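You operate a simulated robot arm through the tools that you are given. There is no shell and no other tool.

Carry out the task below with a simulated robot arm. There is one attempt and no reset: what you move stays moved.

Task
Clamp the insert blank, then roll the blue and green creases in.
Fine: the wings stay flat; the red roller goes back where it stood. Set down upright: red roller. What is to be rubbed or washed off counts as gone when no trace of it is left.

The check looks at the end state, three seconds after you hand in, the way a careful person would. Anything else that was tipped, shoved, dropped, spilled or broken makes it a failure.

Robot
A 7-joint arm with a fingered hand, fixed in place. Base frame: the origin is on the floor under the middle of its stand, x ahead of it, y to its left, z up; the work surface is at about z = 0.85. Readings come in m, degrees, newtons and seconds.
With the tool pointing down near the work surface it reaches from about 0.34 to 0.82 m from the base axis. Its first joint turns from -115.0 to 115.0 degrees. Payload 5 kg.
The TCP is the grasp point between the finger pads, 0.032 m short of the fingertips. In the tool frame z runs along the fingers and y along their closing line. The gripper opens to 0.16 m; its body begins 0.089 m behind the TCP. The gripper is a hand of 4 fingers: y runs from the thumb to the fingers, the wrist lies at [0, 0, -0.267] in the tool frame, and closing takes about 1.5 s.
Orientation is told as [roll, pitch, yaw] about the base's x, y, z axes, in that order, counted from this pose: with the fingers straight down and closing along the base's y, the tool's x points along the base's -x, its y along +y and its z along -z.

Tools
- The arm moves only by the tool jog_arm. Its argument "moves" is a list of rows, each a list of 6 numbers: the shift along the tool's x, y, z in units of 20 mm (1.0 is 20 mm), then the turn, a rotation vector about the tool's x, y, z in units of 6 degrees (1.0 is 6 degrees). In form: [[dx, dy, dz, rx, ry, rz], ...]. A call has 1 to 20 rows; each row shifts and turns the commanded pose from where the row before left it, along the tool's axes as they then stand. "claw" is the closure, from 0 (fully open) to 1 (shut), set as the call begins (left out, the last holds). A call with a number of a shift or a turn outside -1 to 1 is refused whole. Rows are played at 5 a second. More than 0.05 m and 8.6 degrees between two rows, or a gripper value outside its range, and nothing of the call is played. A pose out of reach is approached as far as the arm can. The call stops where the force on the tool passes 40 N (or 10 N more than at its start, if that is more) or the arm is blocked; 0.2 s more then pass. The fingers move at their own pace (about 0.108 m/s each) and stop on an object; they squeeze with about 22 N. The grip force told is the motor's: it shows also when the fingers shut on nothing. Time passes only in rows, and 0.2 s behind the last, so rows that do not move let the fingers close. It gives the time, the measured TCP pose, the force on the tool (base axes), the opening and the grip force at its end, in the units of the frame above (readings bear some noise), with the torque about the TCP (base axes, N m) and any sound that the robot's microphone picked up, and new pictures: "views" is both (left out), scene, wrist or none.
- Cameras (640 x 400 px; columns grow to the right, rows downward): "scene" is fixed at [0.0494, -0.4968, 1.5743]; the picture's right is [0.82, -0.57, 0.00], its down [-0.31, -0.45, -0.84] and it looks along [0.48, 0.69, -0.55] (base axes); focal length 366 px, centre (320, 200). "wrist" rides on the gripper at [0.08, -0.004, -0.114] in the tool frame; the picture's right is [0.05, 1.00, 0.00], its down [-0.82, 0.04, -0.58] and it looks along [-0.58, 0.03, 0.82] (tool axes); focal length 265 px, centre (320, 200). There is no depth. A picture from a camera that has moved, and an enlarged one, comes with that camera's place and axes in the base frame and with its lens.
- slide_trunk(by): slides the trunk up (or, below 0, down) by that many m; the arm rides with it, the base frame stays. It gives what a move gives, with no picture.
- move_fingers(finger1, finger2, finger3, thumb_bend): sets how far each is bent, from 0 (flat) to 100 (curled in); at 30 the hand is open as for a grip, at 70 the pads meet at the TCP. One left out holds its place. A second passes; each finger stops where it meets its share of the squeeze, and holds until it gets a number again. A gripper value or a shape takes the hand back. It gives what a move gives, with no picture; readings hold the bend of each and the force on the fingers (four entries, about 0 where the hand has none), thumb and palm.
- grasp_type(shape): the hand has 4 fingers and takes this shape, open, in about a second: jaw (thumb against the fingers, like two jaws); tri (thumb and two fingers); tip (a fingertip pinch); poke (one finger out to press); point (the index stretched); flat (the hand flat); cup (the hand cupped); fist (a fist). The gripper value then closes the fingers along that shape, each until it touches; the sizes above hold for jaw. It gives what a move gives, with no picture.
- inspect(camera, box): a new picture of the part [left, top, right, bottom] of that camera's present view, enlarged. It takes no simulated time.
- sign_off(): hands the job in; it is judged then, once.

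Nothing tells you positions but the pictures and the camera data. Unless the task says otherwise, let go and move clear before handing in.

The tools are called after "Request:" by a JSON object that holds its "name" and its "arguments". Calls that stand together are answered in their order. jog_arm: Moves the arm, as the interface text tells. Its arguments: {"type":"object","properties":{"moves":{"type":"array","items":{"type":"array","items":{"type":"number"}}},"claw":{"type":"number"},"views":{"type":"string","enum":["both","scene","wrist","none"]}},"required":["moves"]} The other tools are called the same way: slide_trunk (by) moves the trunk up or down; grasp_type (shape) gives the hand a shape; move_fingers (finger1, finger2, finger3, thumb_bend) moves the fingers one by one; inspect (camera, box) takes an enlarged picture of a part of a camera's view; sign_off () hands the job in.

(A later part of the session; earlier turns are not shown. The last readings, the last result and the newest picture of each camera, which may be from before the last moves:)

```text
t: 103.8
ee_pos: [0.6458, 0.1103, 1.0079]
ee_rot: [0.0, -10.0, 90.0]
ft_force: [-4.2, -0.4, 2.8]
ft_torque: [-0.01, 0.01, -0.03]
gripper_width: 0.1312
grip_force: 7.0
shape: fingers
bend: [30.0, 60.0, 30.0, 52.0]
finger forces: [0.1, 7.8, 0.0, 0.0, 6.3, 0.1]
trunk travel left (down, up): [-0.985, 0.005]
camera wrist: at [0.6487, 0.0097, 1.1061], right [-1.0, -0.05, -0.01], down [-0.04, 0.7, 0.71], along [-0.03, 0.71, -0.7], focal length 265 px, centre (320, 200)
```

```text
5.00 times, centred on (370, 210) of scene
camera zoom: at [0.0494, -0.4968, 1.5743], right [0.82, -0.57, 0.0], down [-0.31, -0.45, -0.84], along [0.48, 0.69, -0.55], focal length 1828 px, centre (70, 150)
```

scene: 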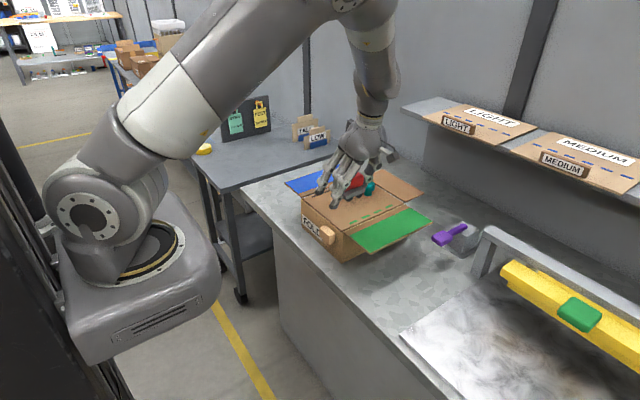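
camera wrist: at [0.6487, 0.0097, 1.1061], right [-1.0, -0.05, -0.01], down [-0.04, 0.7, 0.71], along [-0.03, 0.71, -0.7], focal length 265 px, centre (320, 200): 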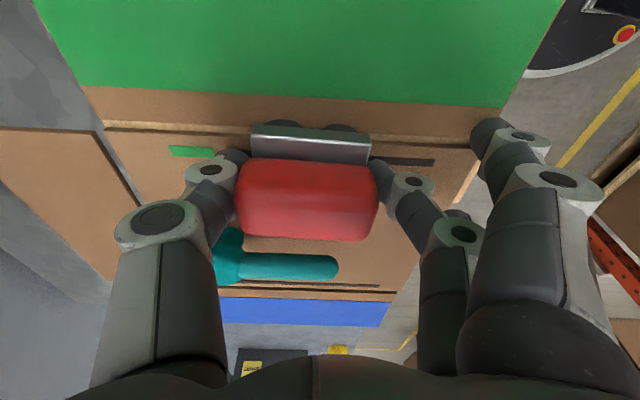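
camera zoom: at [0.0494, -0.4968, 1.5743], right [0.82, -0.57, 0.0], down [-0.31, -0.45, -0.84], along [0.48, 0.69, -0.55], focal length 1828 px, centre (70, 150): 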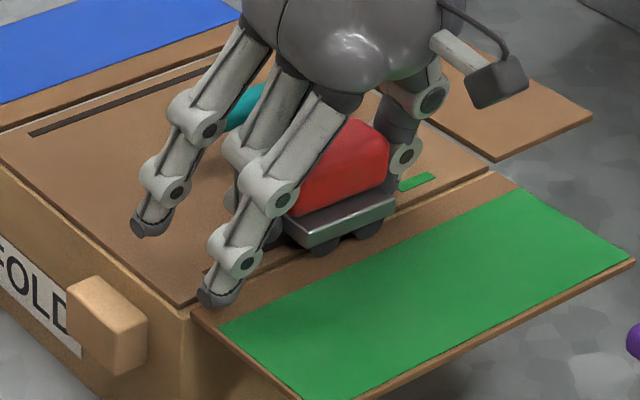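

The roller follows well. Adding a little more press and rolling on.

Request:
{"name": "jog_arm", "arguments": {"moves": [[0.0087, 0, 0.049, 0, 0, 0], [0.0043, 0, 0.025, 0, 0, 0], [0, -0.5, 0, 0, 0, 0], [0, -0.5, 0, 0, 0, 0], [0, -0.5, 0, 0, 0, 0]], "views": "none"}}

Request:
{"name": "jog_arm", "arguments": {"moves": [[0, -0.5, 0.01, 0, 0, 0], [0, -0.5, 0.01, 0, 0, 0]], "views": "wrist"}}

Request:
{"name": "inspect", "arguments": {"camera": "scene", "box": [310, 170, 430, 250]}}

```text
t: 105.0
ee_pos: [0.6754, 0.1092, 1.008]
ee_rot: [-0.1, -10.0, 90.1]
ft_force: [-1.8, 0.3, 2.1]
ft_torque: [0.03, 0.0, 0.02]
gripper_width: 0.1309
grip_force: 8.1
shape: fingers
bend: [30.0, 60.0, 30.0, 52.0]
finger forces: [0.0, 8.1, 0.1, 0.1, 7.0, 0.0]
trunk travel left (down, up): [-0.985, 0.005]
```

```text
t: 105.6
ee_pos: [0.6959, 0.1091, 1.0072]
ee_rot: [-0.1, -10.0, 90.1]
ft_force: [-4.7, -1.1, 4.7]
ft_torque: [0.01, -0.01, 0.01]
gripper_width: 0.1305
grip_force: 6.4
shape: fingers
bend: [30.0, 60.0, 30.0, 52.0]
finger forces: [0.1, 7.9, 0.1, 0.0, 5.2, 0.1]
trunk travel left (down, up): [-0.985, 0.005]
camera wrist: at [0.6998, 0.0097, 1.1046], right [-1.0, -0.05, -0.01], down [-0.04, 0.7, 0.71], along [-0.03, 0.71, -0.7], focal length 265 px, centre (320, 200)
```

wrist: 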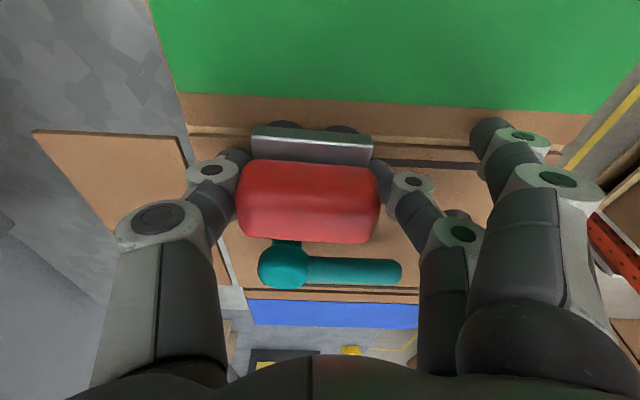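

```text
5.00 times, centred on (370, 210) of scene
camera zoom: at [0.0494, -0.4968, 1.5743], right [0.82, -0.57, 0.0], down [-0.31, -0.45, -0.84], along [0.48, 0.69, -0.55], focal length 1828 px, centre (70, 150)
```

zoom: 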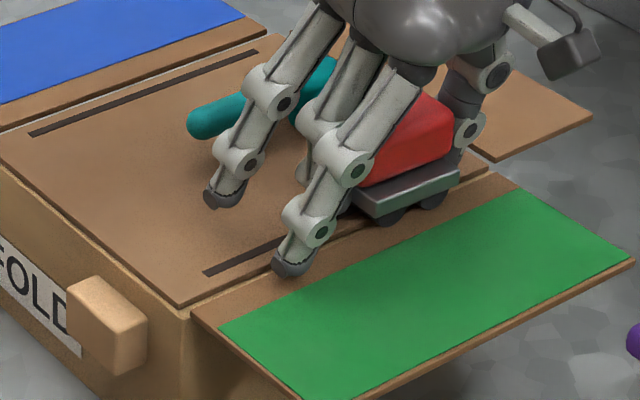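

The roller is entering the last segment. I'll add 1 mm of press and roll to the end.

Request:
{"name": "jog_arm", "arguments": {"moves": [[0.0087, 0, 0.049, 0, 0, 0], [0.0043, 0, 0.025, 0, 0, 0], [0, -0.5, 0, 0, 0, 0]], "views": "none"}}

Request:
{"name": "jog_arm", "arguments": {"moves": [[0, -0.5, 0.01, 0, 0, 0], [0, -0.5, 0.01, 0, 0, 0]], "views": "none"}}

Request:
{"name": "jog_arm", "arguments": {"moves": [[0, -0.5, 0.01, 0, 0, 0], [0, -0.5, 0.01, 0, 0, 0]], "views": "wrist"}}

Request:
{"name": "inspect", "arguments": {"camera": "scene", "box": [310, 170, 430, 250]}}

```text
t: 106.4
ee_pos: [0.7056, 0.1092, 1.0054]
ee_rot: [-0.1, -10.0, 90.1]
ft_force: [-5.5, 0.7, 8.9]
ft_torque: [0.06, -0.22, 0.03]
gripper_width: 0.1295
grip_force: 9.5
shape: fingers
bend: [30.0, 61.0, 30.0, 52.0]
finger forces: [0.0, 8.0, 0.0, 0.0, 11.5, 0.0]
trunk travel left (down, up): [-0.985, 0.005]
```

```text
t: 107.0
ee_pos: [0.7257, 0.1089, 1.0049]
ee_rot: [0.0, -9.9, 90.0]
ft_force: [-4.1, 0.0, 4.5]
ft_torque: [-0.03, -0.01, 0.02]
gripper_width: 0.1291
grip_force: 6.7
shape: fingers
bend: [30.0, 61.0, 30.0, 52.0]
finger forces: [0.0, 7.7, 0.0, 0.0, 5.1, 0.0]
trunk travel left (down, up): [-0.985, 0.005]
```

```text
t: 107.6
ee_pos: [0.7426, 0.1079, 1.0043]
ee_rot: [0.1, -10.0, 90.1]
ft_force: [-18.1, -3.7, 4.2]
ft_torque: [-0.16, 0.66, -0.22]
gripper_width: 0.1167
grip_force: 24.7
shape: fingers
bend: [30.0, 57.0, 30.0, 55.0]
finger forces: [0.0, 16.8, 0.1, 0.0, 32.8, 0.1]
trunk travel left (down, up): [-0.985, 0.005]
camera wrist: at [0.7462, 0.0094, 1.1026], right [-1.0, -0.05, -0.01], down [-0.04, 0.7, 0.71], along [-0.03, 0.71, -0.7], focal length 265 px, centre (320, 200)
```

wrist: 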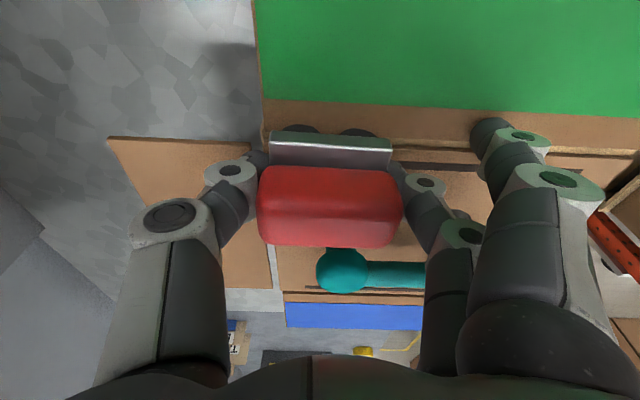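

```text
5.00 times, centred on (370, 210) of scene
camera zoom: at [0.0494, -0.4968, 1.5743], right [0.82, -0.57, 0.0], down [-0.31, -0.45, -0.84], along [0.48, 0.69, -0.55], focal length 1828 px, centre (70, 150)
```

zoom: 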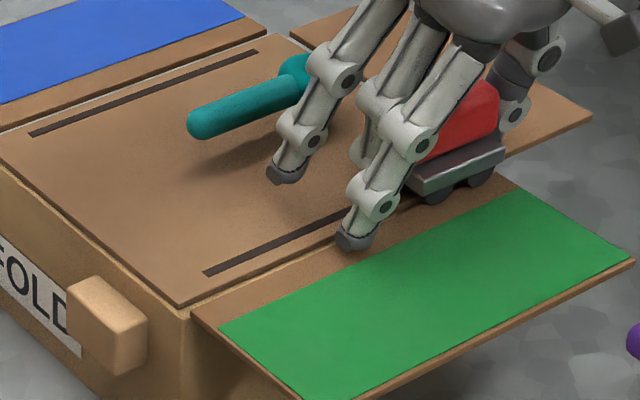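

The thumb has run against something at the far edge (33 N on the thumb — likely the far flap's edge). I'll back off 5 mm, lift clear and inspect.

Request:
{"name": "jog_arm", "arguments": {"moves": [[0, 0.25, 0, 0, 0, 0], [-0.0435, 0.1, -0.246, 0, 0, 0], [-0.087, 0, -0.4925, 0, 0, 0], [-0.173, 0, -0.98, 0, 0, 0], [-0.173, 0, -0.98, 0, 0, 0]], "views": "wrist"}}

Request:
{"name": "inspect", "arguments": {"camera": "scene", "box": [310, 170, 430, 250]}}

Request:
{"name": "inspect", "arguments": {"camera": "scene", "box": [270, 150, 450, 270]}}

```text
t: 108.8
ee_pos: [0.738, 0.1105, 1.0584]
ee_rot: [0.0, -10.0, 90.1]
ft_force: [0.5, -0.2, -2.3]
ft_torque: [0.01, 0.01, 0.0]
gripper_width: 0.1314
grip_force: 7.0
shape: fingers
bend: [30.0, 61.0, 30.0, 51.0]
finger forces: [0.0, 7.0, 0.0, 0.1, 7.4, 0.0]
trunk travel left (down, up): [-0.985, 0.005]
camera wrist: at [0.742, 0.0096, 1.1564], right [-1.0, -0.05, -0.01], down [-0.04, 0.7, 0.71], along [-0.03, 0.71, -0.7], focal length 265 px, centre (320, 200)
```

wrist: 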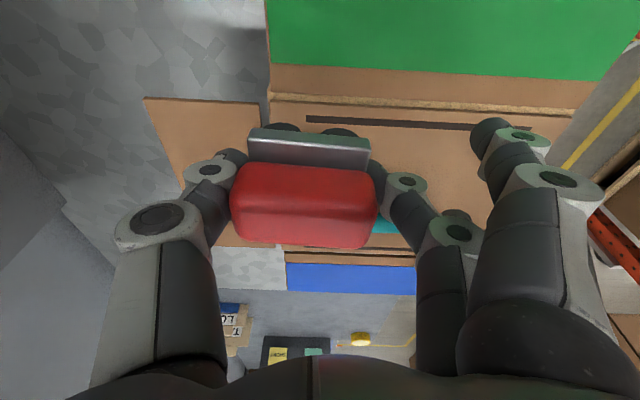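

```text
5.00 times, centred on (370, 210) of scene
camera zoom: at [0.0494, -0.4968, 1.5743], right [0.82, -0.57, 0.0], down [-0.31, -0.45, -0.84], along [0.48, 0.69, -0.55], focal length 1828 px, centre (70, 150)
```

zoom: 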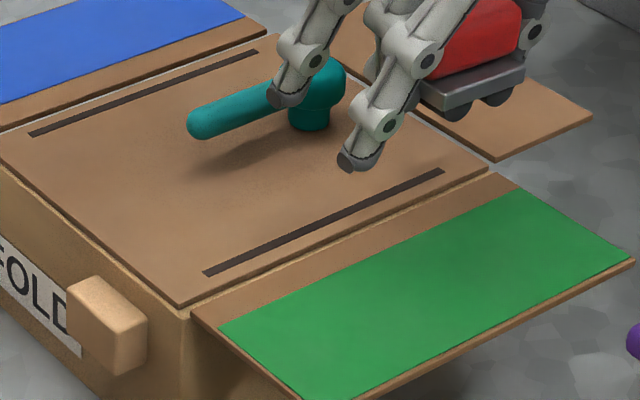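

```text
3.33 times, centred on (360, 210) of scene
camera zoom: at [0.0494, -0.4968, 1.5743], right [0.82, -0.57, 0.0], down [-0.31, -0.45, -0.84], along [0.48, 0.69, -0.55], focal length 1219 px, centre (187, 167)
```

zoom: 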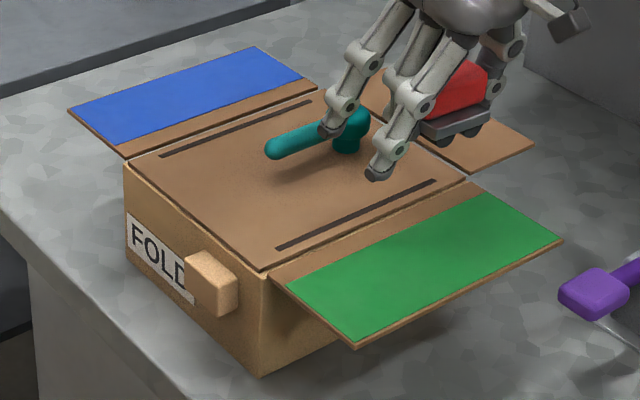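

The green crease is now one full dark line too, the far flap hasn't moved, and both wings are flat. Next I take the roller back; first I measure how it sits in the hand.

Request:
{"name": "inspect", "arguments": {"camera": "wrist", "box": [150, 90, 470, 290]}}

Request:
{"name": "inspect", "arguments": {"camera": "scene", "box": [380, 150, 460, 210]}}

```text
2.00 times, centred on (310, 190) of wrist
camera zoom: at [0.742, 0.0096, 1.1564], right [-1.0, -0.05, -0.01], down [-0.04, 0.7, 0.71], along [-0.03, 0.71, -0.7], focal length 531 px, centre (340, 220)
```

zoom: 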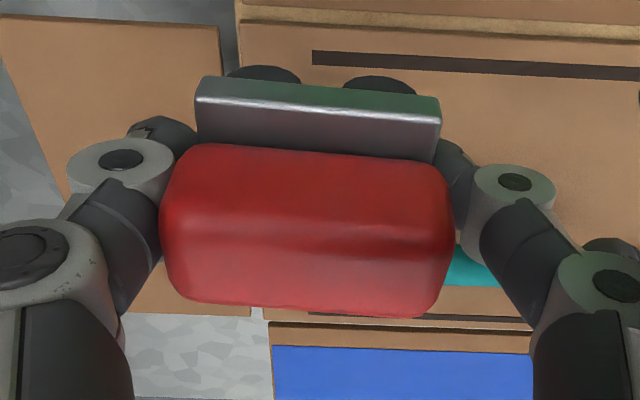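

```text
6.67 times, centred on (420, 180) of scene
camera zoom: at [0.0494, -0.4968, 1.5743], right [0.82, -0.57, 0.0], down [-0.31, -0.45, -0.84], along [0.48, 0.69, -0.55], focal length 2437 px, centre (-347, 333)
```

zoom: 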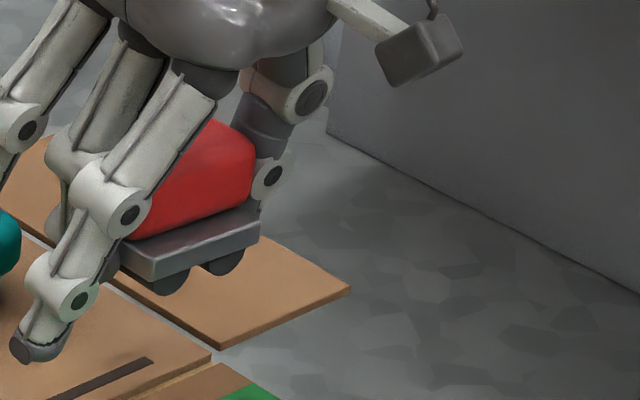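

Both creases are done. Now I carry the roller back: lift, travel to above its original spot, and bring the trunk back down to its original height there.

Request:
{"name": "jog_arm", "arguments": {"moves": [[-0.173, 0, -0.98, 0, 0, 0], [-0.173, 0, -0.98, 0, 0, 0], [0.9, 0.767, -0.159, 0, 0, 0], [0.9, 0.767, -0.159, 0, 0, 0], [0.9, 0.767, -0.159, 0, 0, 0], [0.9, 0.767, -0.159, 0, 0, 0], [0.9, 0.767, -0.159, 0, 0, 0], [0.9, 0.767, -0.159, 0, 0, 0], [0.9, 0.767, -0.159, 0, 0, 0], [0.9, 0.767, -0.159, 0, 0, 0], [0.9, 0.767, -0.159, 0, 0, 0], [-0.173, 0, -0.98, 0, 0, 0], [-0.173, 0, -0.98, 0, 0, 0], [-0.173, 0, -0.98, 0, 0, 0]], "views": "none"}}

Request:
{"name": "slide_trunk", "arguments": {"by": -0.06}}

Request:
{"name": "inspect", "arguments": {"camera": "wrist", "box": [0, 0, 640, 400]}}

Request:
{"name": "inspect", "arguments": {"camera": "scene", "box": [330, 150, 460, 300]}}

```text
t: 111.8
ee_pos: [0.5993, -0.054, 1.1599]
ee_rot: [0.1, -9.9, 90.0]
ft_force: [0.5, -0.3, -2.2]
ft_torque: [-0.03, 0.0, -0.03]
gripper_width: 0.1316
grip_force: 6.0
shape: fingers
bend: [30.0, 61.0, 30.0, 51.0]
finger forces: [0.0, 6.8, 0.1, 0.0, 7.0, 0.0]
trunk travel left (down, up): [-0.985, 0.005]
```

```text
t: 112.8
ee_pos: [0.6002, -0.0546, 1.0986]
ee_rot: [0.0, -10.0, 90.1]
ft_force: [0.7, 0.1, -1.1]
ft_torque: [-0.02, 0.0, 0.0]
gripper_width: 0.1315
grip_force: 6.3
shape: fingers
bend: [30.0, 61.0, 30.0, 51.0]
finger forces: [0.1, 6.6, 0.0, 0.0, 7.1, 0.0]
trunk travel left (down, up): [-0.925, 0.065]
```

```text
1.00 times, centred on (320, 200) of wrist (not enlarged: the box is as wide or as high as the picture)
camera zoom: at [0.6041, -0.1535, 1.197], right [-1.0, -0.05, -0.01], down [-0.04, 0.7, 0.71], along [-0.03, 0.71, -0.7], focal length 265 px, centre (320, 200)
```

zoom: 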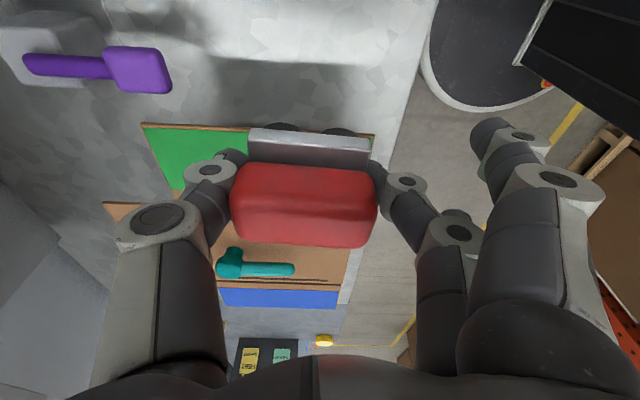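

```text
2.67 times, centred on (395, 225) of scene
camera zoom: at [0.0494, -0.4968, 1.5743], right [0.82, -0.57, 0.0], down [-0.31, -0.45, -0.84], along [0.48, 0.69, -0.55], focal length 975 px, centre (120, 133)
```

zoom: 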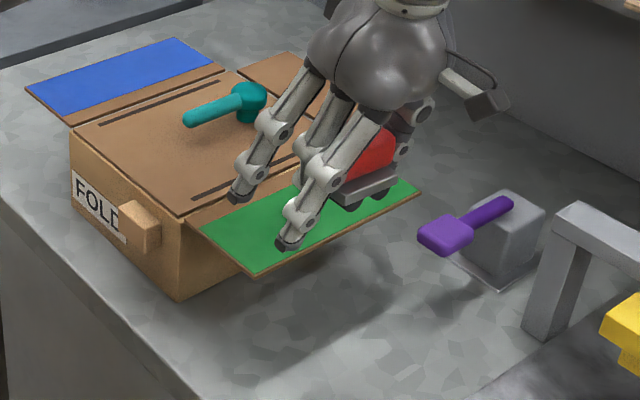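

The hand is above the original spot with the roller held upright. Descending most of the way (wing clearance as on the pick-up), then checking alignment against the starting picture.

Request:
{"name": "jog_arm", "arguments": {"moves": [[0.163, 0, 0.922, 0, 0, 0], [0.163, 0, 0.922, 0, 0, 0], [0.163, 0, 0.922, 0, 0, 0], [0.163, 0, 0.922, 0, 0, 0], [0.163, 0, 0.922, 0, 0, 0], [0.163, 0, 0.922, 0, 0, 0]], "views": "none"}}

Request:
{"name": "jog_arm", "arguments": {"moves": [[0.163, 0, 0.922, 0, 0, 0], [0.163, 0, 0.922, 0, 0, 0], [0.163, 0, 0.922, 0, 0, 0]], "views": "none"}}

Request:
{"name": "inspect", "arguments": {"camera": "wrist", "box": [150, 90, 470, 290]}}

Request:
{"name": "inspect", "arguments": {"camera": "scene", "box": [365, 245, 445, 295]}}

Request:
{"name": "inspect", "arguments": {"camera": "scene", "box": [330, 220, 390, 260]}}

```text
t: 114.2
ee_pos: [0.6024, -0.0531, 0.9865]
ee_rot: [0.0, -10.0, 90.1]
ft_force: [0.8, 0.1, -2.8]
ft_torque: [-0.02, 0.03, 0.02]
gripper_width: 0.1316
grip_force: 6.9
shape: fingers
bend: [30.0, 61.0, 30.0, 51.0]
finger forces: [0.0, 6.7, 0.0, 0.0, 7.1, 0.0]
trunk travel left (down, up): [-0.925, 0.065]
```

```text
t: 115.0
ee_pos: [0.6018, -0.0531, 0.9297]
ee_rot: [-0.1, -10.0, 90.1]
ft_force: [-0.9, -0.8, -2.1]
ft_torque: [0.02, 0.05, 0.0]
gripper_width: 0.1316
grip_force: 7.1
shape: fingers
bend: [30.0, 61.0, 30.0, 51.0]
finger forces: [0.0, 6.7, 0.0, 0.0, 7.2, 0.0]
trunk travel left (down, up): [-0.925, 0.065]
```

```text
2.00 times, centred on (310, 190) of wrist
camera zoom: at [0.6058, -0.1535, 1.028], right [-1.0, -0.05, -0.01], down [-0.04, 0.7, 0.71], along [-0.03, 0.71, -0.7], focal length 531 px, centre (340, 220)
```

zoom: 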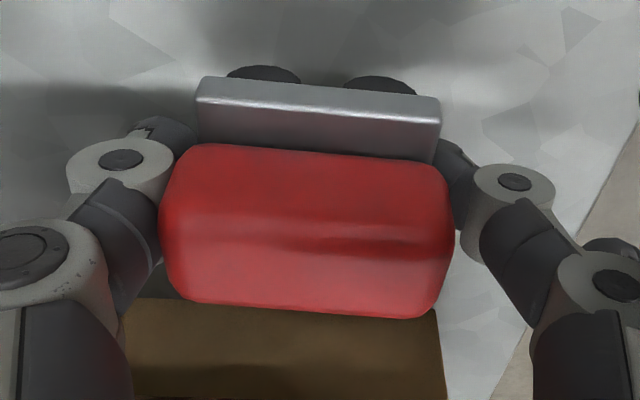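

```text
8.00 times, centred on (405, 270) of scene
camera zoom: at [0.0494, -0.4968, 1.5743], right [0.82, -0.57, 0.0], down [-0.31, -0.45, -0.84], along [0.48, 0.69, -0.55], focal length 2925 px, centre (-360, -360)
```

zoom: 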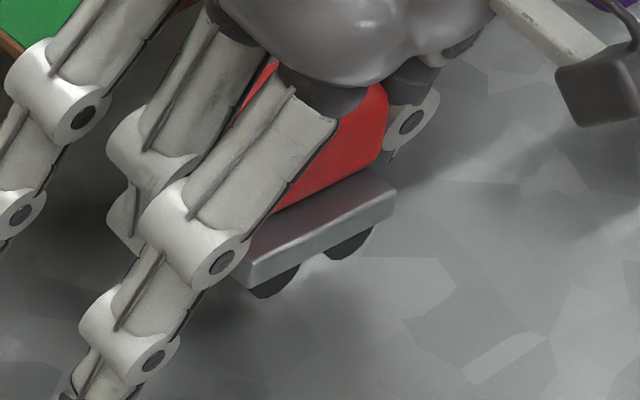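

```text
10.00 times, centred on (360, 240) of scene
camera zoom: at [0.0494, -0.4968, 1.5743], right [0.82, -0.57, 0.0], down [-0.31, -0.45, -0.84], along [0.48, 0.69, -0.55], focal length 3656 px, centre (-80, -200)
```

zoom: 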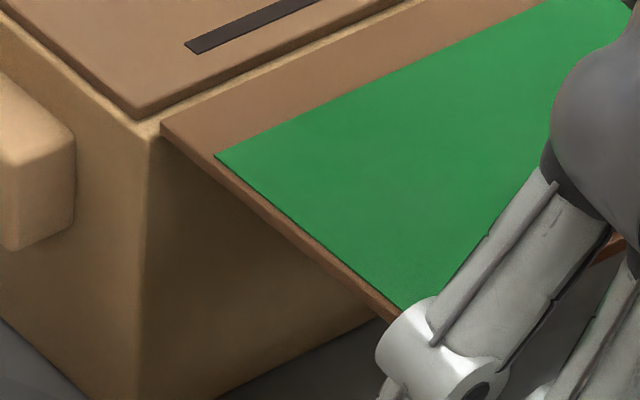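

The wing is flat and the roller nearly lines up with its original place; it needs about 5 mm more toward -x. Correcting that and lowering to touch down.

Request:
{"name": "jog_arm", "arguments": {"moves": [[0, 0.25, 0, 0, 0, 0], [0.087, 0, 0.4925, 0, 0, 0], [0.087, 0, 0.4925, 0, 0, 0]], "views": "none"}}

Request:
{"name": "jog_arm", "arguments": {"moves": [[0.0217, 0, 0.123, 0, 0, 0], [0.0217, 0, 0.123, 0, 0, 0]], "views": "none"}}

Request:
{"name": "inspect", "arguments": {"camera": "scene", "box": [365, 245, 445, 295]}}

```text
t: 115.8
ee_pos: [0.5964, -0.0547, 0.9093]
ee_rot: [0.0, -10.0, 90.0]
ft_force: [0.8, -0.3, -1.7]
ft_torque: [-0.01, 0.01, -0.01]
gripper_width: 0.1314
grip_force: 6.5
shape: fingers
bend: [30.0, 61.0, 30.0, 51.0]
finger forces: [0.0, 6.8, 0.0, 0.0, 7.0, 0.1]
trunk travel left (down, up): [-0.925, 0.065]
```

```text
t: 116.4
ee_pos: [0.5968, -0.0538, 0.9066]
ee_rot: [0.0, -10.0, 90.1]
ft_force: [-1.1, 0.2, -2.2]
ft_torque: [-0.05, -0.01, 0.0]
gripper_width: 0.1317
grip_force: 7.4
shape: fingers
bend: [30.0, 61.0, 30.0, 51.0]
finger forces: [0.0, 6.7, 0.0, 0.0, 7.0, 0.0]
trunk travel left (down, up): [-0.925, 0.065]
```

```text
8.00 times, centred on (405, 270) of scene
camera zoom: at [0.0494, -0.4968, 1.5743], right [0.82, -0.57, 0.0], down [-0.31, -0.45, -0.84], along [0.48, 0.69, -0.55], focal length 2925 px, centre (-360, -360)
```

zoom: 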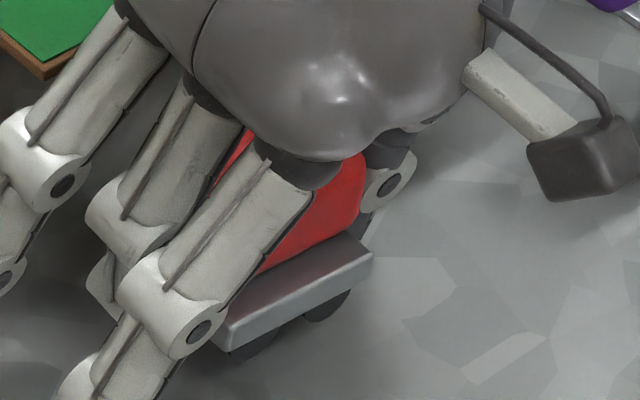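

Request:
{"name": "jog_arm", "arguments": {"moves": [[0.0217, -0.1, 0.123, 0, 0, 0], [0.0217, 0, 0.123, 0, 0, 0]], "views": "none"}}

Request:
{"name": "jog_arm", "arguments": {"moves": [[0.0087, 0, 0.049, 0, 0, 0], [0.0087, 0, 0.049, 0, 0, 0]], "views": "none"}}

Request:
{"name": "inspect", "arguments": {"camera": "scene", "box": [365, 245, 445, 295]}}

```text
t: 117.0
ee_pos: [0.5975, -0.0537, 0.9007]
ee_rot: [0.1, -9.9, 90.1]
ft_force: [-0.2, 0.3, -1.7]
ft_torque: [-0.01, 0.01, 0.0]
gripper_width: 0.1318
grip_force: 6.8
shape: fingers
bend: [30.0, 61.0, 30.0, 51.0]
finger forces: [0.0, 6.7, 0.0, 0.0, 7.0, 0.0]
trunk travel left (down, up): [-0.925, 0.065]
```

```text
t: 117.6
ee_pos: [0.5966, -0.0533, 0.8986]
ee_rot: [0.0, -10.0, 90.0]
ft_force: [-0.3, -0.2, -1.5]
ft_torque: [-0.03, 0.04, -0.02]
gripper_width: 0.1317
grip_force: 6.3
shape: fingers
bend: [30.0, 61.0, 30.0, 51.0]
finger forces: [0.0, 6.6, 0.1, 0.0, 7.0, 0.0]
trunk travel left (down, up): [-0.925, 0.065]
```

```text
8.00 times, centred on (405, 270) of scene
camera zoom: at [0.0494, -0.4968, 1.5743], right [0.82, -0.57, 0.0], down [-0.31, -0.45, -0.84], along [0.48, 0.69, -0.55], focal length 2925 px, centre (-360, -360)
```

zoom: 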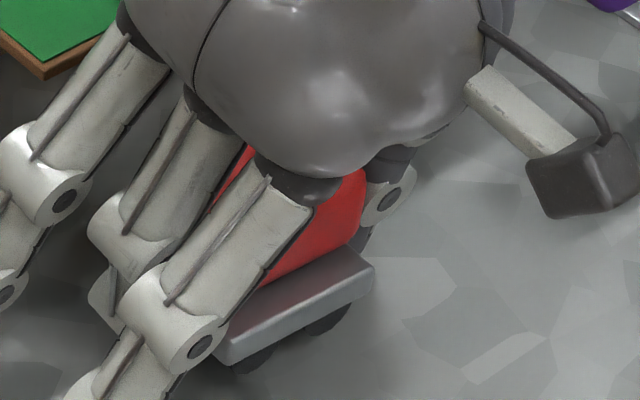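

Request:
{"name": "jog_arm", "arguments": {"moves": [[0.0087, 0, 0.049, 0, 0, 0], [0.0087, 0, 0.049, 0, 0, 0]], "views": "none"}}

Request:
{"name": "jog_arm", "arguments": {"moves": [[0.0087, 0, 0.049, 0, 0, 0]], "views": "none"}}

```text
t: 118.2
ee_pos: [0.5973, -0.0543, 0.8969]
ee_rot: [0.0, -10.0, 90.1]
ft_force: [-0.3, 0.1, -2.0]
ft_torque: [-0.02, 0.01, -0.01]
gripper_width: 0.1314
grip_force: 6.3
shape: fingers
bend: [30.0, 61.0, 30.0, 51.0]
finger forces: [0.0, 6.7, 0.0, 0.0, 7.0, 0.0]
trunk travel left (down, up): [-0.925, 0.065]
```

```text
t: 118.6
ee_pos: [0.597, -0.0544, 0.8951]
ee_rot: [0.0, -10.0, 90.1]
ft_force: [0.4, 0.0, -1.7]
ft_torque: [-0.01, -0.04, 0.01]
gripper_width: 0.1317
grip_force: 6.9
shape: fingers
bend: [30.0, 61.0, 30.0, 51.0]
finger forces: [0.1, 6.5, 0.0, 0.0, 7.1, 0.1]
trunk travel left (down, up): [-0.925, 0.065]
```

Request:
{"name": "jog_arm", "arguments": {"moves": [[0.0087, 0, 0.049, 0, 0, 0]], "views": "none"}}

Request:
{"name": "jog_arm", "arguments": {"moves": [[0.0087, 0, 0.049, 0, 0, 0]], "views": "wrist"}}

Request:
{"name": "inspect", "arguments": {"camera": "scene", "box": [365, 245, 445, 295]}}

```text
t: 119.0
ee_pos: [0.5986, -0.0544, 0.8927]
ee_rot: [-0.1, -10.0, 90.2]
ft_force: [0.5, -0.9, -1.7]
ft_torque: [0.0, -0.01, -0.01]
gripper_width: 0.1316
grip_force: 6.5
shape: fingers
bend: [30.0, 61.0, 30.0, 51.0]
finger forces: [0.0, 6.8, 0.0, 0.1, 7.0, 0.1]
trunk travel left (down, up): [-0.925, 0.065]
```

```text
t: 119.4
ee_pos: [0.5981, -0.0539, 0.894]
ee_rot: [0.0, -10.0, 90.2]
ft_force: [0.2, -0.2, -2.2]
ft_torque: [0.02, 0.01, 0.0]
gripper_width: 0.1316
grip_force: 6.7
shape: fingers
bend: [30.0, 61.0, 30.0, 51.0]
finger forces: [0.0, 6.6, 0.0, 0.1, 7.1, 0.0]
trunk travel left (down, up): [-0.925, 0.065]
camera wrist: at [0.6011, -0.1537, 0.9909], right [-1.0, -0.05, -0.01], down [-0.04, 0.7, 0.71], along [-0.03, 0.71, -0.7], focal length 265 px, centre (320, 200)
```

wrist: 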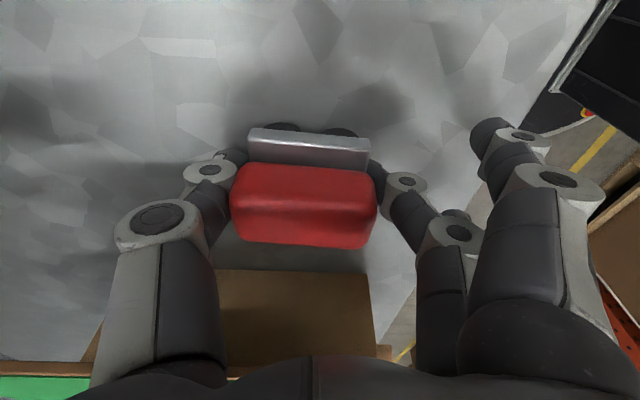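

```text
8.00 times, centred on (405, 270) of scene
camera zoom: at [0.0494, -0.4968, 1.5743], right [0.82, -0.57, 0.0], down [-0.31, -0.45, -0.84], along [0.48, 0.69, -0.55], focal length 2925 px, centre (-360, -360)
```

zoom: 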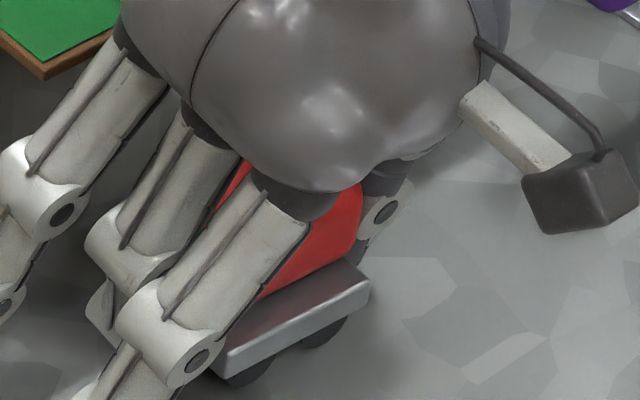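

Still slightly in the air; comparing corners, the roller should go about 4–5 mm toward +x and 1–2 mm toward +y. Correcting and lowering further.

Request:
{"name": "jog_arm", "arguments": {"moves": [[-0.074, -0.225, 0.013, 0, 0, 0], [0.0087, 0, 0.049, 0, 0, 0]], "views": "none"}}

Request:
{"name": "jog_arm", "arguments": {"moves": [[0.0087, 0, 0.049, 0, 0, 0]], "views": "none"}}

Request:
{"name": "inspect", "arguments": {"camera": "scene", "box": [365, 245, 445, 295]}}

```text
t: 120.0
ee_pos: [0.6025, -0.0517, 0.8931]
ee_rot: [0.0, -9.9, 89.9]
ft_force: [-0.3, 0.5, -2.0]
ft_torque: [0.0, -0.02, 0.01]
gripper_width: 0.1316
grip_force: 7.1
shape: fingers
bend: [30.0, 61.0, 30.0, 51.0]
finger forces: [0.0, 6.7, 0.1, 0.0, 6.9, 0.1]
trunk travel left (down, up): [-0.925, 0.065]
```

```text
t: 120.4
ee_pos: [0.6023, -0.053, 0.8915]
ee_rot: [0.0, -9.9, 90.0]
ft_force: [0.4, 0.3, -2.6]
ft_torque: [-0.01, 0.01, 0.0]
gripper_width: 0.1316
grip_force: 6.8
shape: fingers
bend: [30.0, 61.0, 30.0, 51.0]
finger forces: [0.0, 6.7, 0.1, 0.1, 7.1, 0.1]
trunk travel left (down, up): [-0.925, 0.065]
```

```text
8.00 times, centred on (405, 270) of scene
camera zoom: at [0.0494, -0.4968, 1.5743], right [0.82, -0.57, 0.0], down [-0.31, -0.45, -0.84], along [0.48, 0.69, -0.55], focal length 2925 px, centre (-360, -360)
```

zoom: 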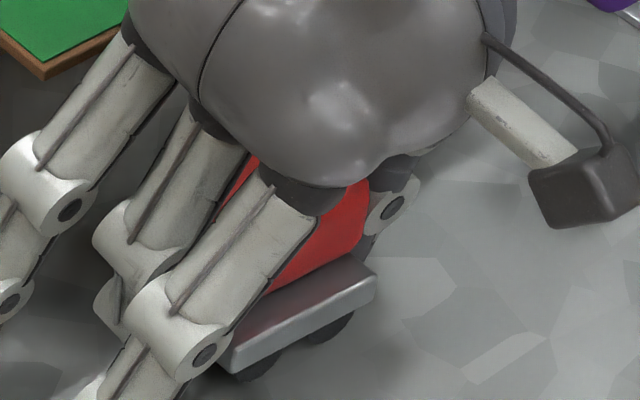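

Request:
{"name": "jog_arm", "arguments": {"moves": [[0.0087, 0, 0.049, 0, 0, 0]], "views": "none"}}

Request:
{"name": "jog_arm", "arguments": {"moves": [[0.0087, 0, 0.049, 0, 0, 0]], "views": "none"}}

```text
t: 120.8
ee_pos: [0.6014, -0.052, 0.8905]
ee_rot: [0.0, -10.0, 90.1]
ft_force: [-0.4, 0.7, -0.4]
ft_torque: [0.01, -0.05, -0.01]
gripper_width: 0.1315
grip_force: 7.1
shape: fingers
bend: [30.0, 61.0, 30.0, 51.0]
finger forces: [0.0, 6.7, 0.0, 0.0, 8.3, 0.0]
trunk travel left (down, up): [-0.925, 0.065]
```

```text
t: 121.2
ee_pos: [0.6014, -0.0539, 0.8903]
ee_rot: [0.0, -10.0, 90.1]
ft_force: [-1.1, 0.1, 6.8]
ft_torque: [-0.04, -0.43, 0.01]
gripper_width: 0.1311
grip_force: 11.6
shape: fingers
bend: [30.0, 61.0, 30.0, 52.0]
finger forces: [0.0, 6.9, 0.0, 0.0, 15.8, 0.1]
trunk travel left (down, up): [-0.925, 0.065]
```

The thumb tip just touches the table, so the roller is at most a millimetre or two above it. I'll ease up 1 mm and release both fingers a little.

Request:
{"name": "jog_arm", "arguments": {"moves": [[-0.0087, 0, -0.049, 0, 0, 0]], "views": "none"}}

Request:
{"name": "move_fingers", "arguments": {"finger2": 54, "thumb_bend": 44}}

Request:
{"name": "inspect", "arguments": {"camera": "scene", "box": [365, 245, 445, 295]}}

Request:
{"name": "inspect", "arguments": {"camera": "wrist", "box": [150, 90, 470, 290]}}

```text
t: 121.6
ee_pos: [0.6023, -0.0528, 0.8914]
ee_rot: [0.0, -10.0, 89.9]
ft_force: [0.6, 0.7, -0.4]
ft_torque: [0.01, -0.14, 0.01]
gripper_width: 0.1315
grip_force: 7.6
shape: fingers
bend: [30.0, 61.0, 30.0, 52.0]
finger forces: [0.1, 6.6, 0.0, 0.0, 8.9, 0.0]
trunk travel left (down, up): [-0.925, 0.065]
```

```text
t: 122.6
ee_pos: [0.603, -0.0528, 0.8908]
ee_rot: [0.1, -10.0, 89.9]
ft_force: [0.2, -0.1, 0.4]
ft_torque: [-0.02, 0.03, 0.01]
gripper_width: 0.1421
grip_force: 0.1
shape: fingers
bend: [30.0, 54.0, 30.0, 44.0]
finger forces: [0.1, 0.3, 0.2, 0.1, 0.0, 0.1]
trunk travel left (down, up): [-0.925, 0.065]
```

```text
8.00 times, centred on (405, 270) of scene
camera zoom: at [0.0494, -0.4968, 1.5743], right [0.82, -0.57, 0.0], down [-0.31, -0.45, -0.84], along [0.48, 0.69, -0.55], focal length 2925 px, centre (-360, -360)
```

zoom: 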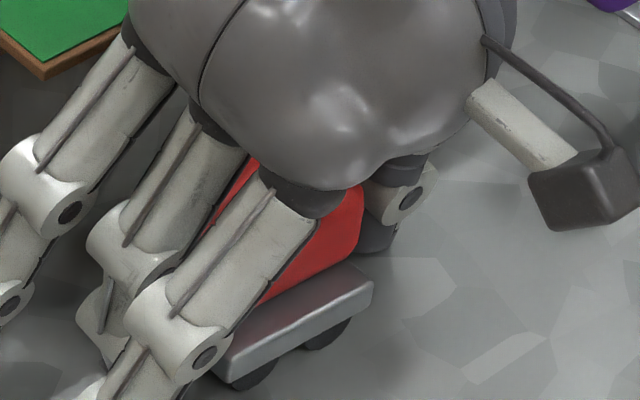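

```text
2.00 times, centred on (310, 190) of wrist
camera zoom: at [0.6055, -0.1528, 0.9888], right [-1.0, -0.05, -0.01], down [-0.04, 0.7, 0.71], along [-0.03, 0.71, -0.7], focal length 531 px, centre (340, 220)
```

zoom: 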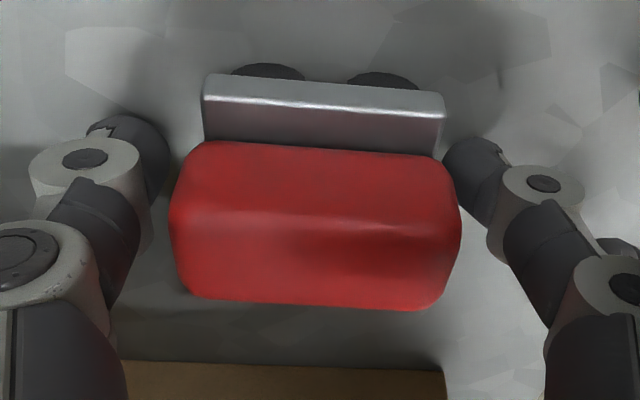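

The roller stands on the table by itself, within a few millimetres of its original spot and aligned. Opening further, then lifting straight up in stages.

Request:
{"name": "move_fingers", "arguments": {"finger2": 42, "thumb_bend": 41}}

Request:
{"name": "jog_arm", "arguments": {"moves": [[-0.087, 0, -0.4925, 0, 0, 0], [-0.173, 0, -0.98, 0, 0, 0]], "views": "wrist"}}

Request:
{"name": "inspect", "arguments": {"camera": "scene", "box": [330, 210, 450, 300]}}

```text
t: 123.6
ee_pos: [0.6025, -0.053, 0.8919]
ee_rot: [0.0, -10.0, 90.0]
ft_force: [-0.6, -0.2, 0.2]
ft_torque: [-0.04, 0.06, 0.0]
gripper_width: 0.1486
grip_force: 0.0
shape: fingers
bend: [30.0, 42.0, 30.0, 41.0]
finger forces: [0.1, 0.0, 0.0, 0.0, 0.0, 0.1]
trunk travel left (down, up): [-0.925, 0.065]
```

```text
t: 124.2
ee_pos: [0.6015, -0.0521, 0.9197]
ee_rot: [0.0, -9.9, 89.9]
ft_force: [-0.2, 0.7, -0.1]
ft_torque: [0.0, -0.02, 0.03]
gripper_width: 0.1485
grip_force: 0.2
shape: fingers
bend: [30.0, 42.0, 30.0, 41.0]
finger forces: [0.0, 0.1, 0.1, 0.0, 0.1, 0.1]
trunk travel left (down, up): [-0.925, 0.065]
camera wrist: at [0.6044, -0.1519, 1.0176], right [-1.0, -0.05, -0.01], down [-0.04, 0.7, 0.71], along [-0.03, 0.71, -0.7], focal length 265 px, centre (320, 200)
```

wrist: 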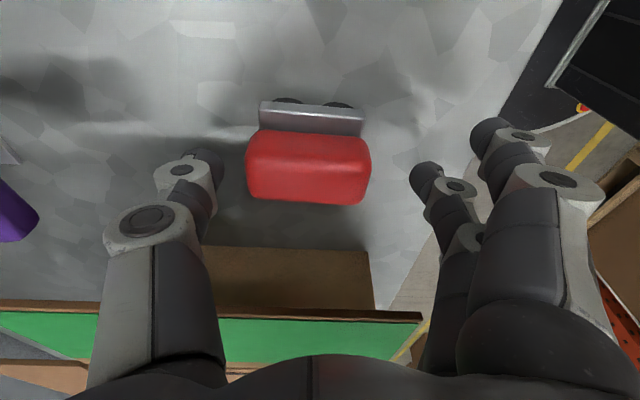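

```text
4.44 times, centred on (390, 255) of scene
camera zoom: at [0.0494, -0.4968, 1.5743], right [0.82, -0.57, 0.0], down [-0.31, -0.45, -0.84], along [0.48, 0.69, -0.55], focal length 1625 px, centre (9, -44)
```

zoom: 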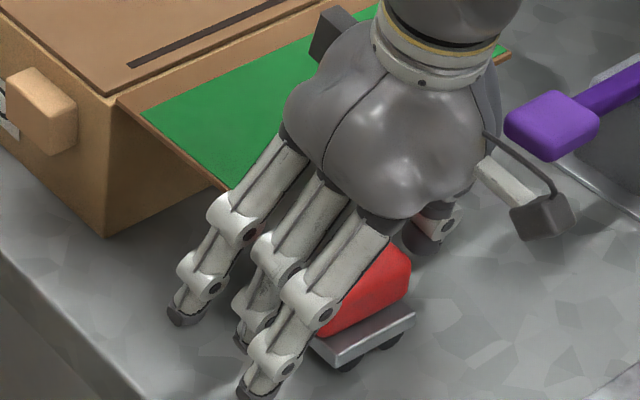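

The roller stays put and no finger touches anything. Continuing straight up clear of the wing.

Request:
{"name": "jog_arm", "arguments": {"moves": [[-0.173, 0, -0.98, 0, 0, 0], [-0.173, 0, -0.98, 0, 0, 0], [-0.173, 0, -0.98, 0, 0, 0], [-0.173, 0, -0.98, 0, 0, 0], [-0.173, 0, -0.98, 0, 0, 0], [-0.173, 0, -0.98, 0, 0, 0], [-0.173, 0, -0.98, 0, 0, 0], [-0.173, 0, -0.98, 0, 0, 0]], "views": "wrist"}}

Request:
{"name": "inspect", "arguments": {"camera": "scene", "box": [365, 245, 445, 295]}}

Request:
{"name": "inspect", "arguments": {"camera": "scene", "box": [270, 150, 450, 270]}}

```text
t: 126.0
ee_pos: [0.6004, -0.0517, 1.0807]
ee_rot: [0.0, -10.0, 90.1]
ft_force: [0.9, 0.2, 0.9]
ft_torque: [-0.01, 0.01, 0.0]
gripper_width: 0.1484
grip_force: 0.0
shape: fingers
bend: [30.0, 42.0, 30.0, 41.0]
finger forces: [0.0, 0.0, 0.1, 0.0, 0.0, 0.1]
trunk travel left (down, up): [-0.925, 0.065]
camera wrist: at [0.6057, -0.1522, 1.1784], right [-1.0, -0.05, -0.01], down [-0.04, 0.7, 0.71], along [-0.03, 0.71, -0.7], focal length 265 px, centre (320, 200)
```

wrist: 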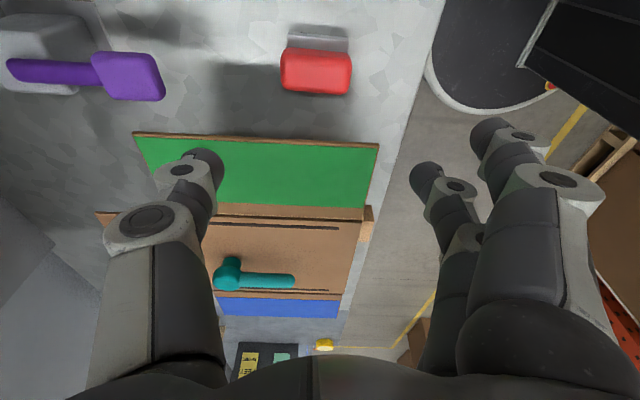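

```text
8.00 times, centred on (405, 270) of scene
camera zoom: at [0.0494, -0.4968, 1.5743], right [0.82, -0.57, 0.0], down [-0.31, -0.45, -0.84], along [0.48, 0.69, -0.55], focal length 2925 px, centre (-360, -360)
```

zoom: 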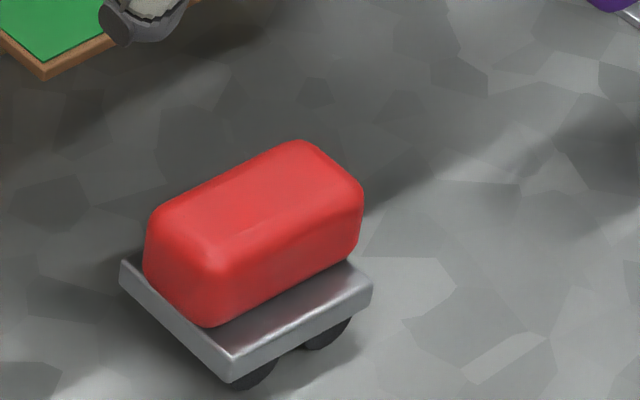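

```text
3.33 times, centred on (360, 210) of scene
camera zoom: at [0.0494, -0.4968, 1.5743], right [0.82, -0.57, 0.0], down [-0.31, -0.45, -0.84], along [0.48, 0.69, -0.55], focal length 1219 px, centre (187, 167)
```

zoom: 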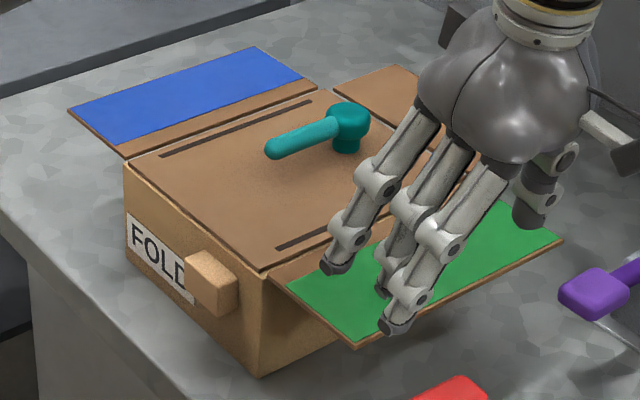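

The roller is back within about 2 mm of its original place, upright and aligned; the wings, clamp and both dark creases look right. I'll move the hand up and clear, then do a final check.

Request:
{"name": "jog_arm", "arguments": {"moves": [[-0.173, 0, -0.98, 0, 0, 0], [-0.173, 0, -0.98, 0, 0, 0], [-0.173, 0, -0.98, 0, 0, 0], [-0.173, 0, -0.98, 0, 0, 0], [-0.173, 0.5, -0.98, 0, 0, 0], [-0.173, 0.5, -0.98, 0, 0, 0]]}}

Request:
{"name": "inspect", "arguments": {"camera": "scene", "box": [270, 150, 450, 270]}}

Request:
{"name": "inspect", "arguments": {"camera": "scene", "box": [370, 200, 530, 300]}}

Request:
{"name": "inspect", "arguments": {"camera": "wrist", "box": [160, 60, 400, 260]}}

```text
t: 127.4
ee_pos: [0.5916, -0.0524, 1.18]
ee_rot: [-0.3, -10.0, 89.5]
ft_force: [0.2, 1.1, 0.4]
ft_torque: [-0.01, 0.0, -0.03]
gripper_width: 0.1485
grip_force: 0.0
shape: fingers
bend: [30.0, 42.0, 30.0, 41.0]
finger forces: [0.0, 0.1, 0.1, 0.0, 0.1, 0.0]
out of reach, approached as far as the arm can: row 6
trunk travel left (down, up): [-0.925, 0.065]
camera wrist: at [0.5943, -0.1523, 1.278], right [-1.0, -0.04, -0.01], down [-0.04, 0.7, 0.71], along [-0.02, 0.71, -0.7], focal length 265 px, centre (320, 200)
```

scene: 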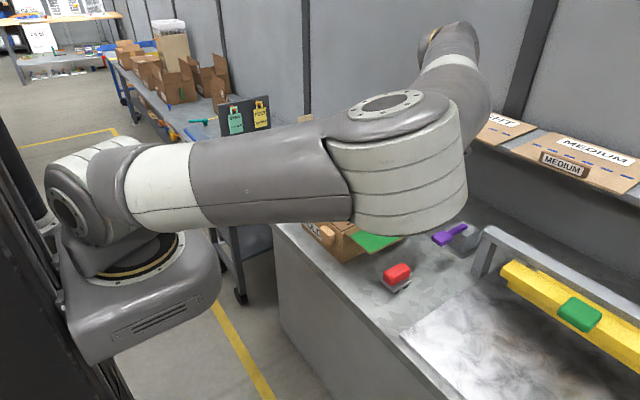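
wrist: 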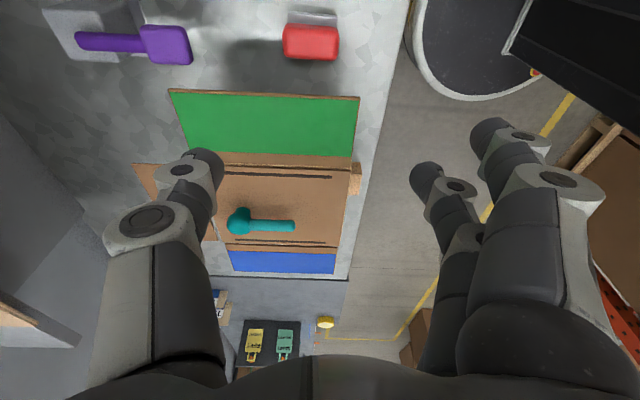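

```text
3.33 times, centred on (360, 210) of scene
camera zoom: at [0.0494, -0.4968, 1.5743], right [0.82, -0.57, 0.0], down [-0.31, -0.45, -0.84], along [0.48, 0.69, -0.55], focal length 1219 px, centre (187, 167)
```

zoom: 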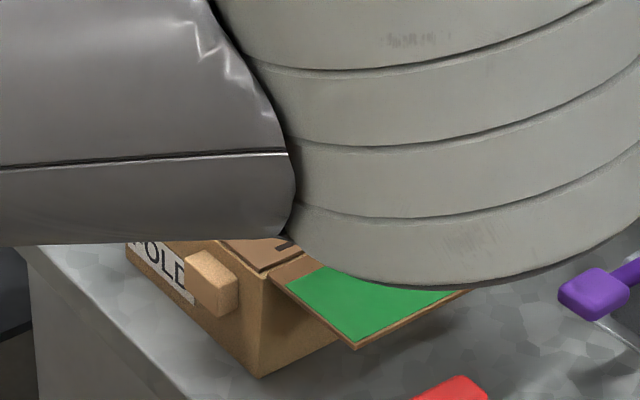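

```text
4.00 times, centred on (450, 250) of scene
camera zoom: at [0.0494, -0.4968, 1.5743], right [0.82, -0.57, 0.0], down [-0.31, -0.45, -0.84], along [0.48, 0.69, -0.55], focal length 1462 px, centre (-200, 0)
```

zoom: 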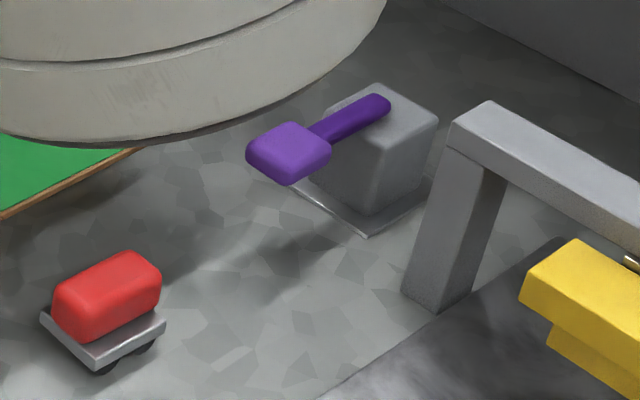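

```text
2.00 times, centred on (280, 160) of wrist
camera zoom: at [0.5943, -0.1523, 1.278], right [-1.0, -0.04, -0.01], down [-0.04, 0.7, 0.71], along [-0.02, 0.71, -0.7], focal length 531 px, centre (400, 280)
```

zoom: 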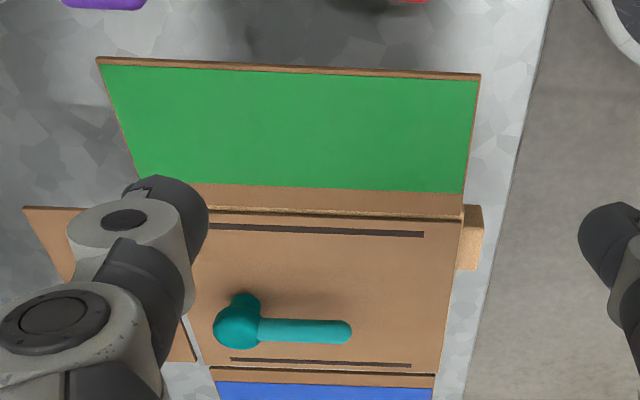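

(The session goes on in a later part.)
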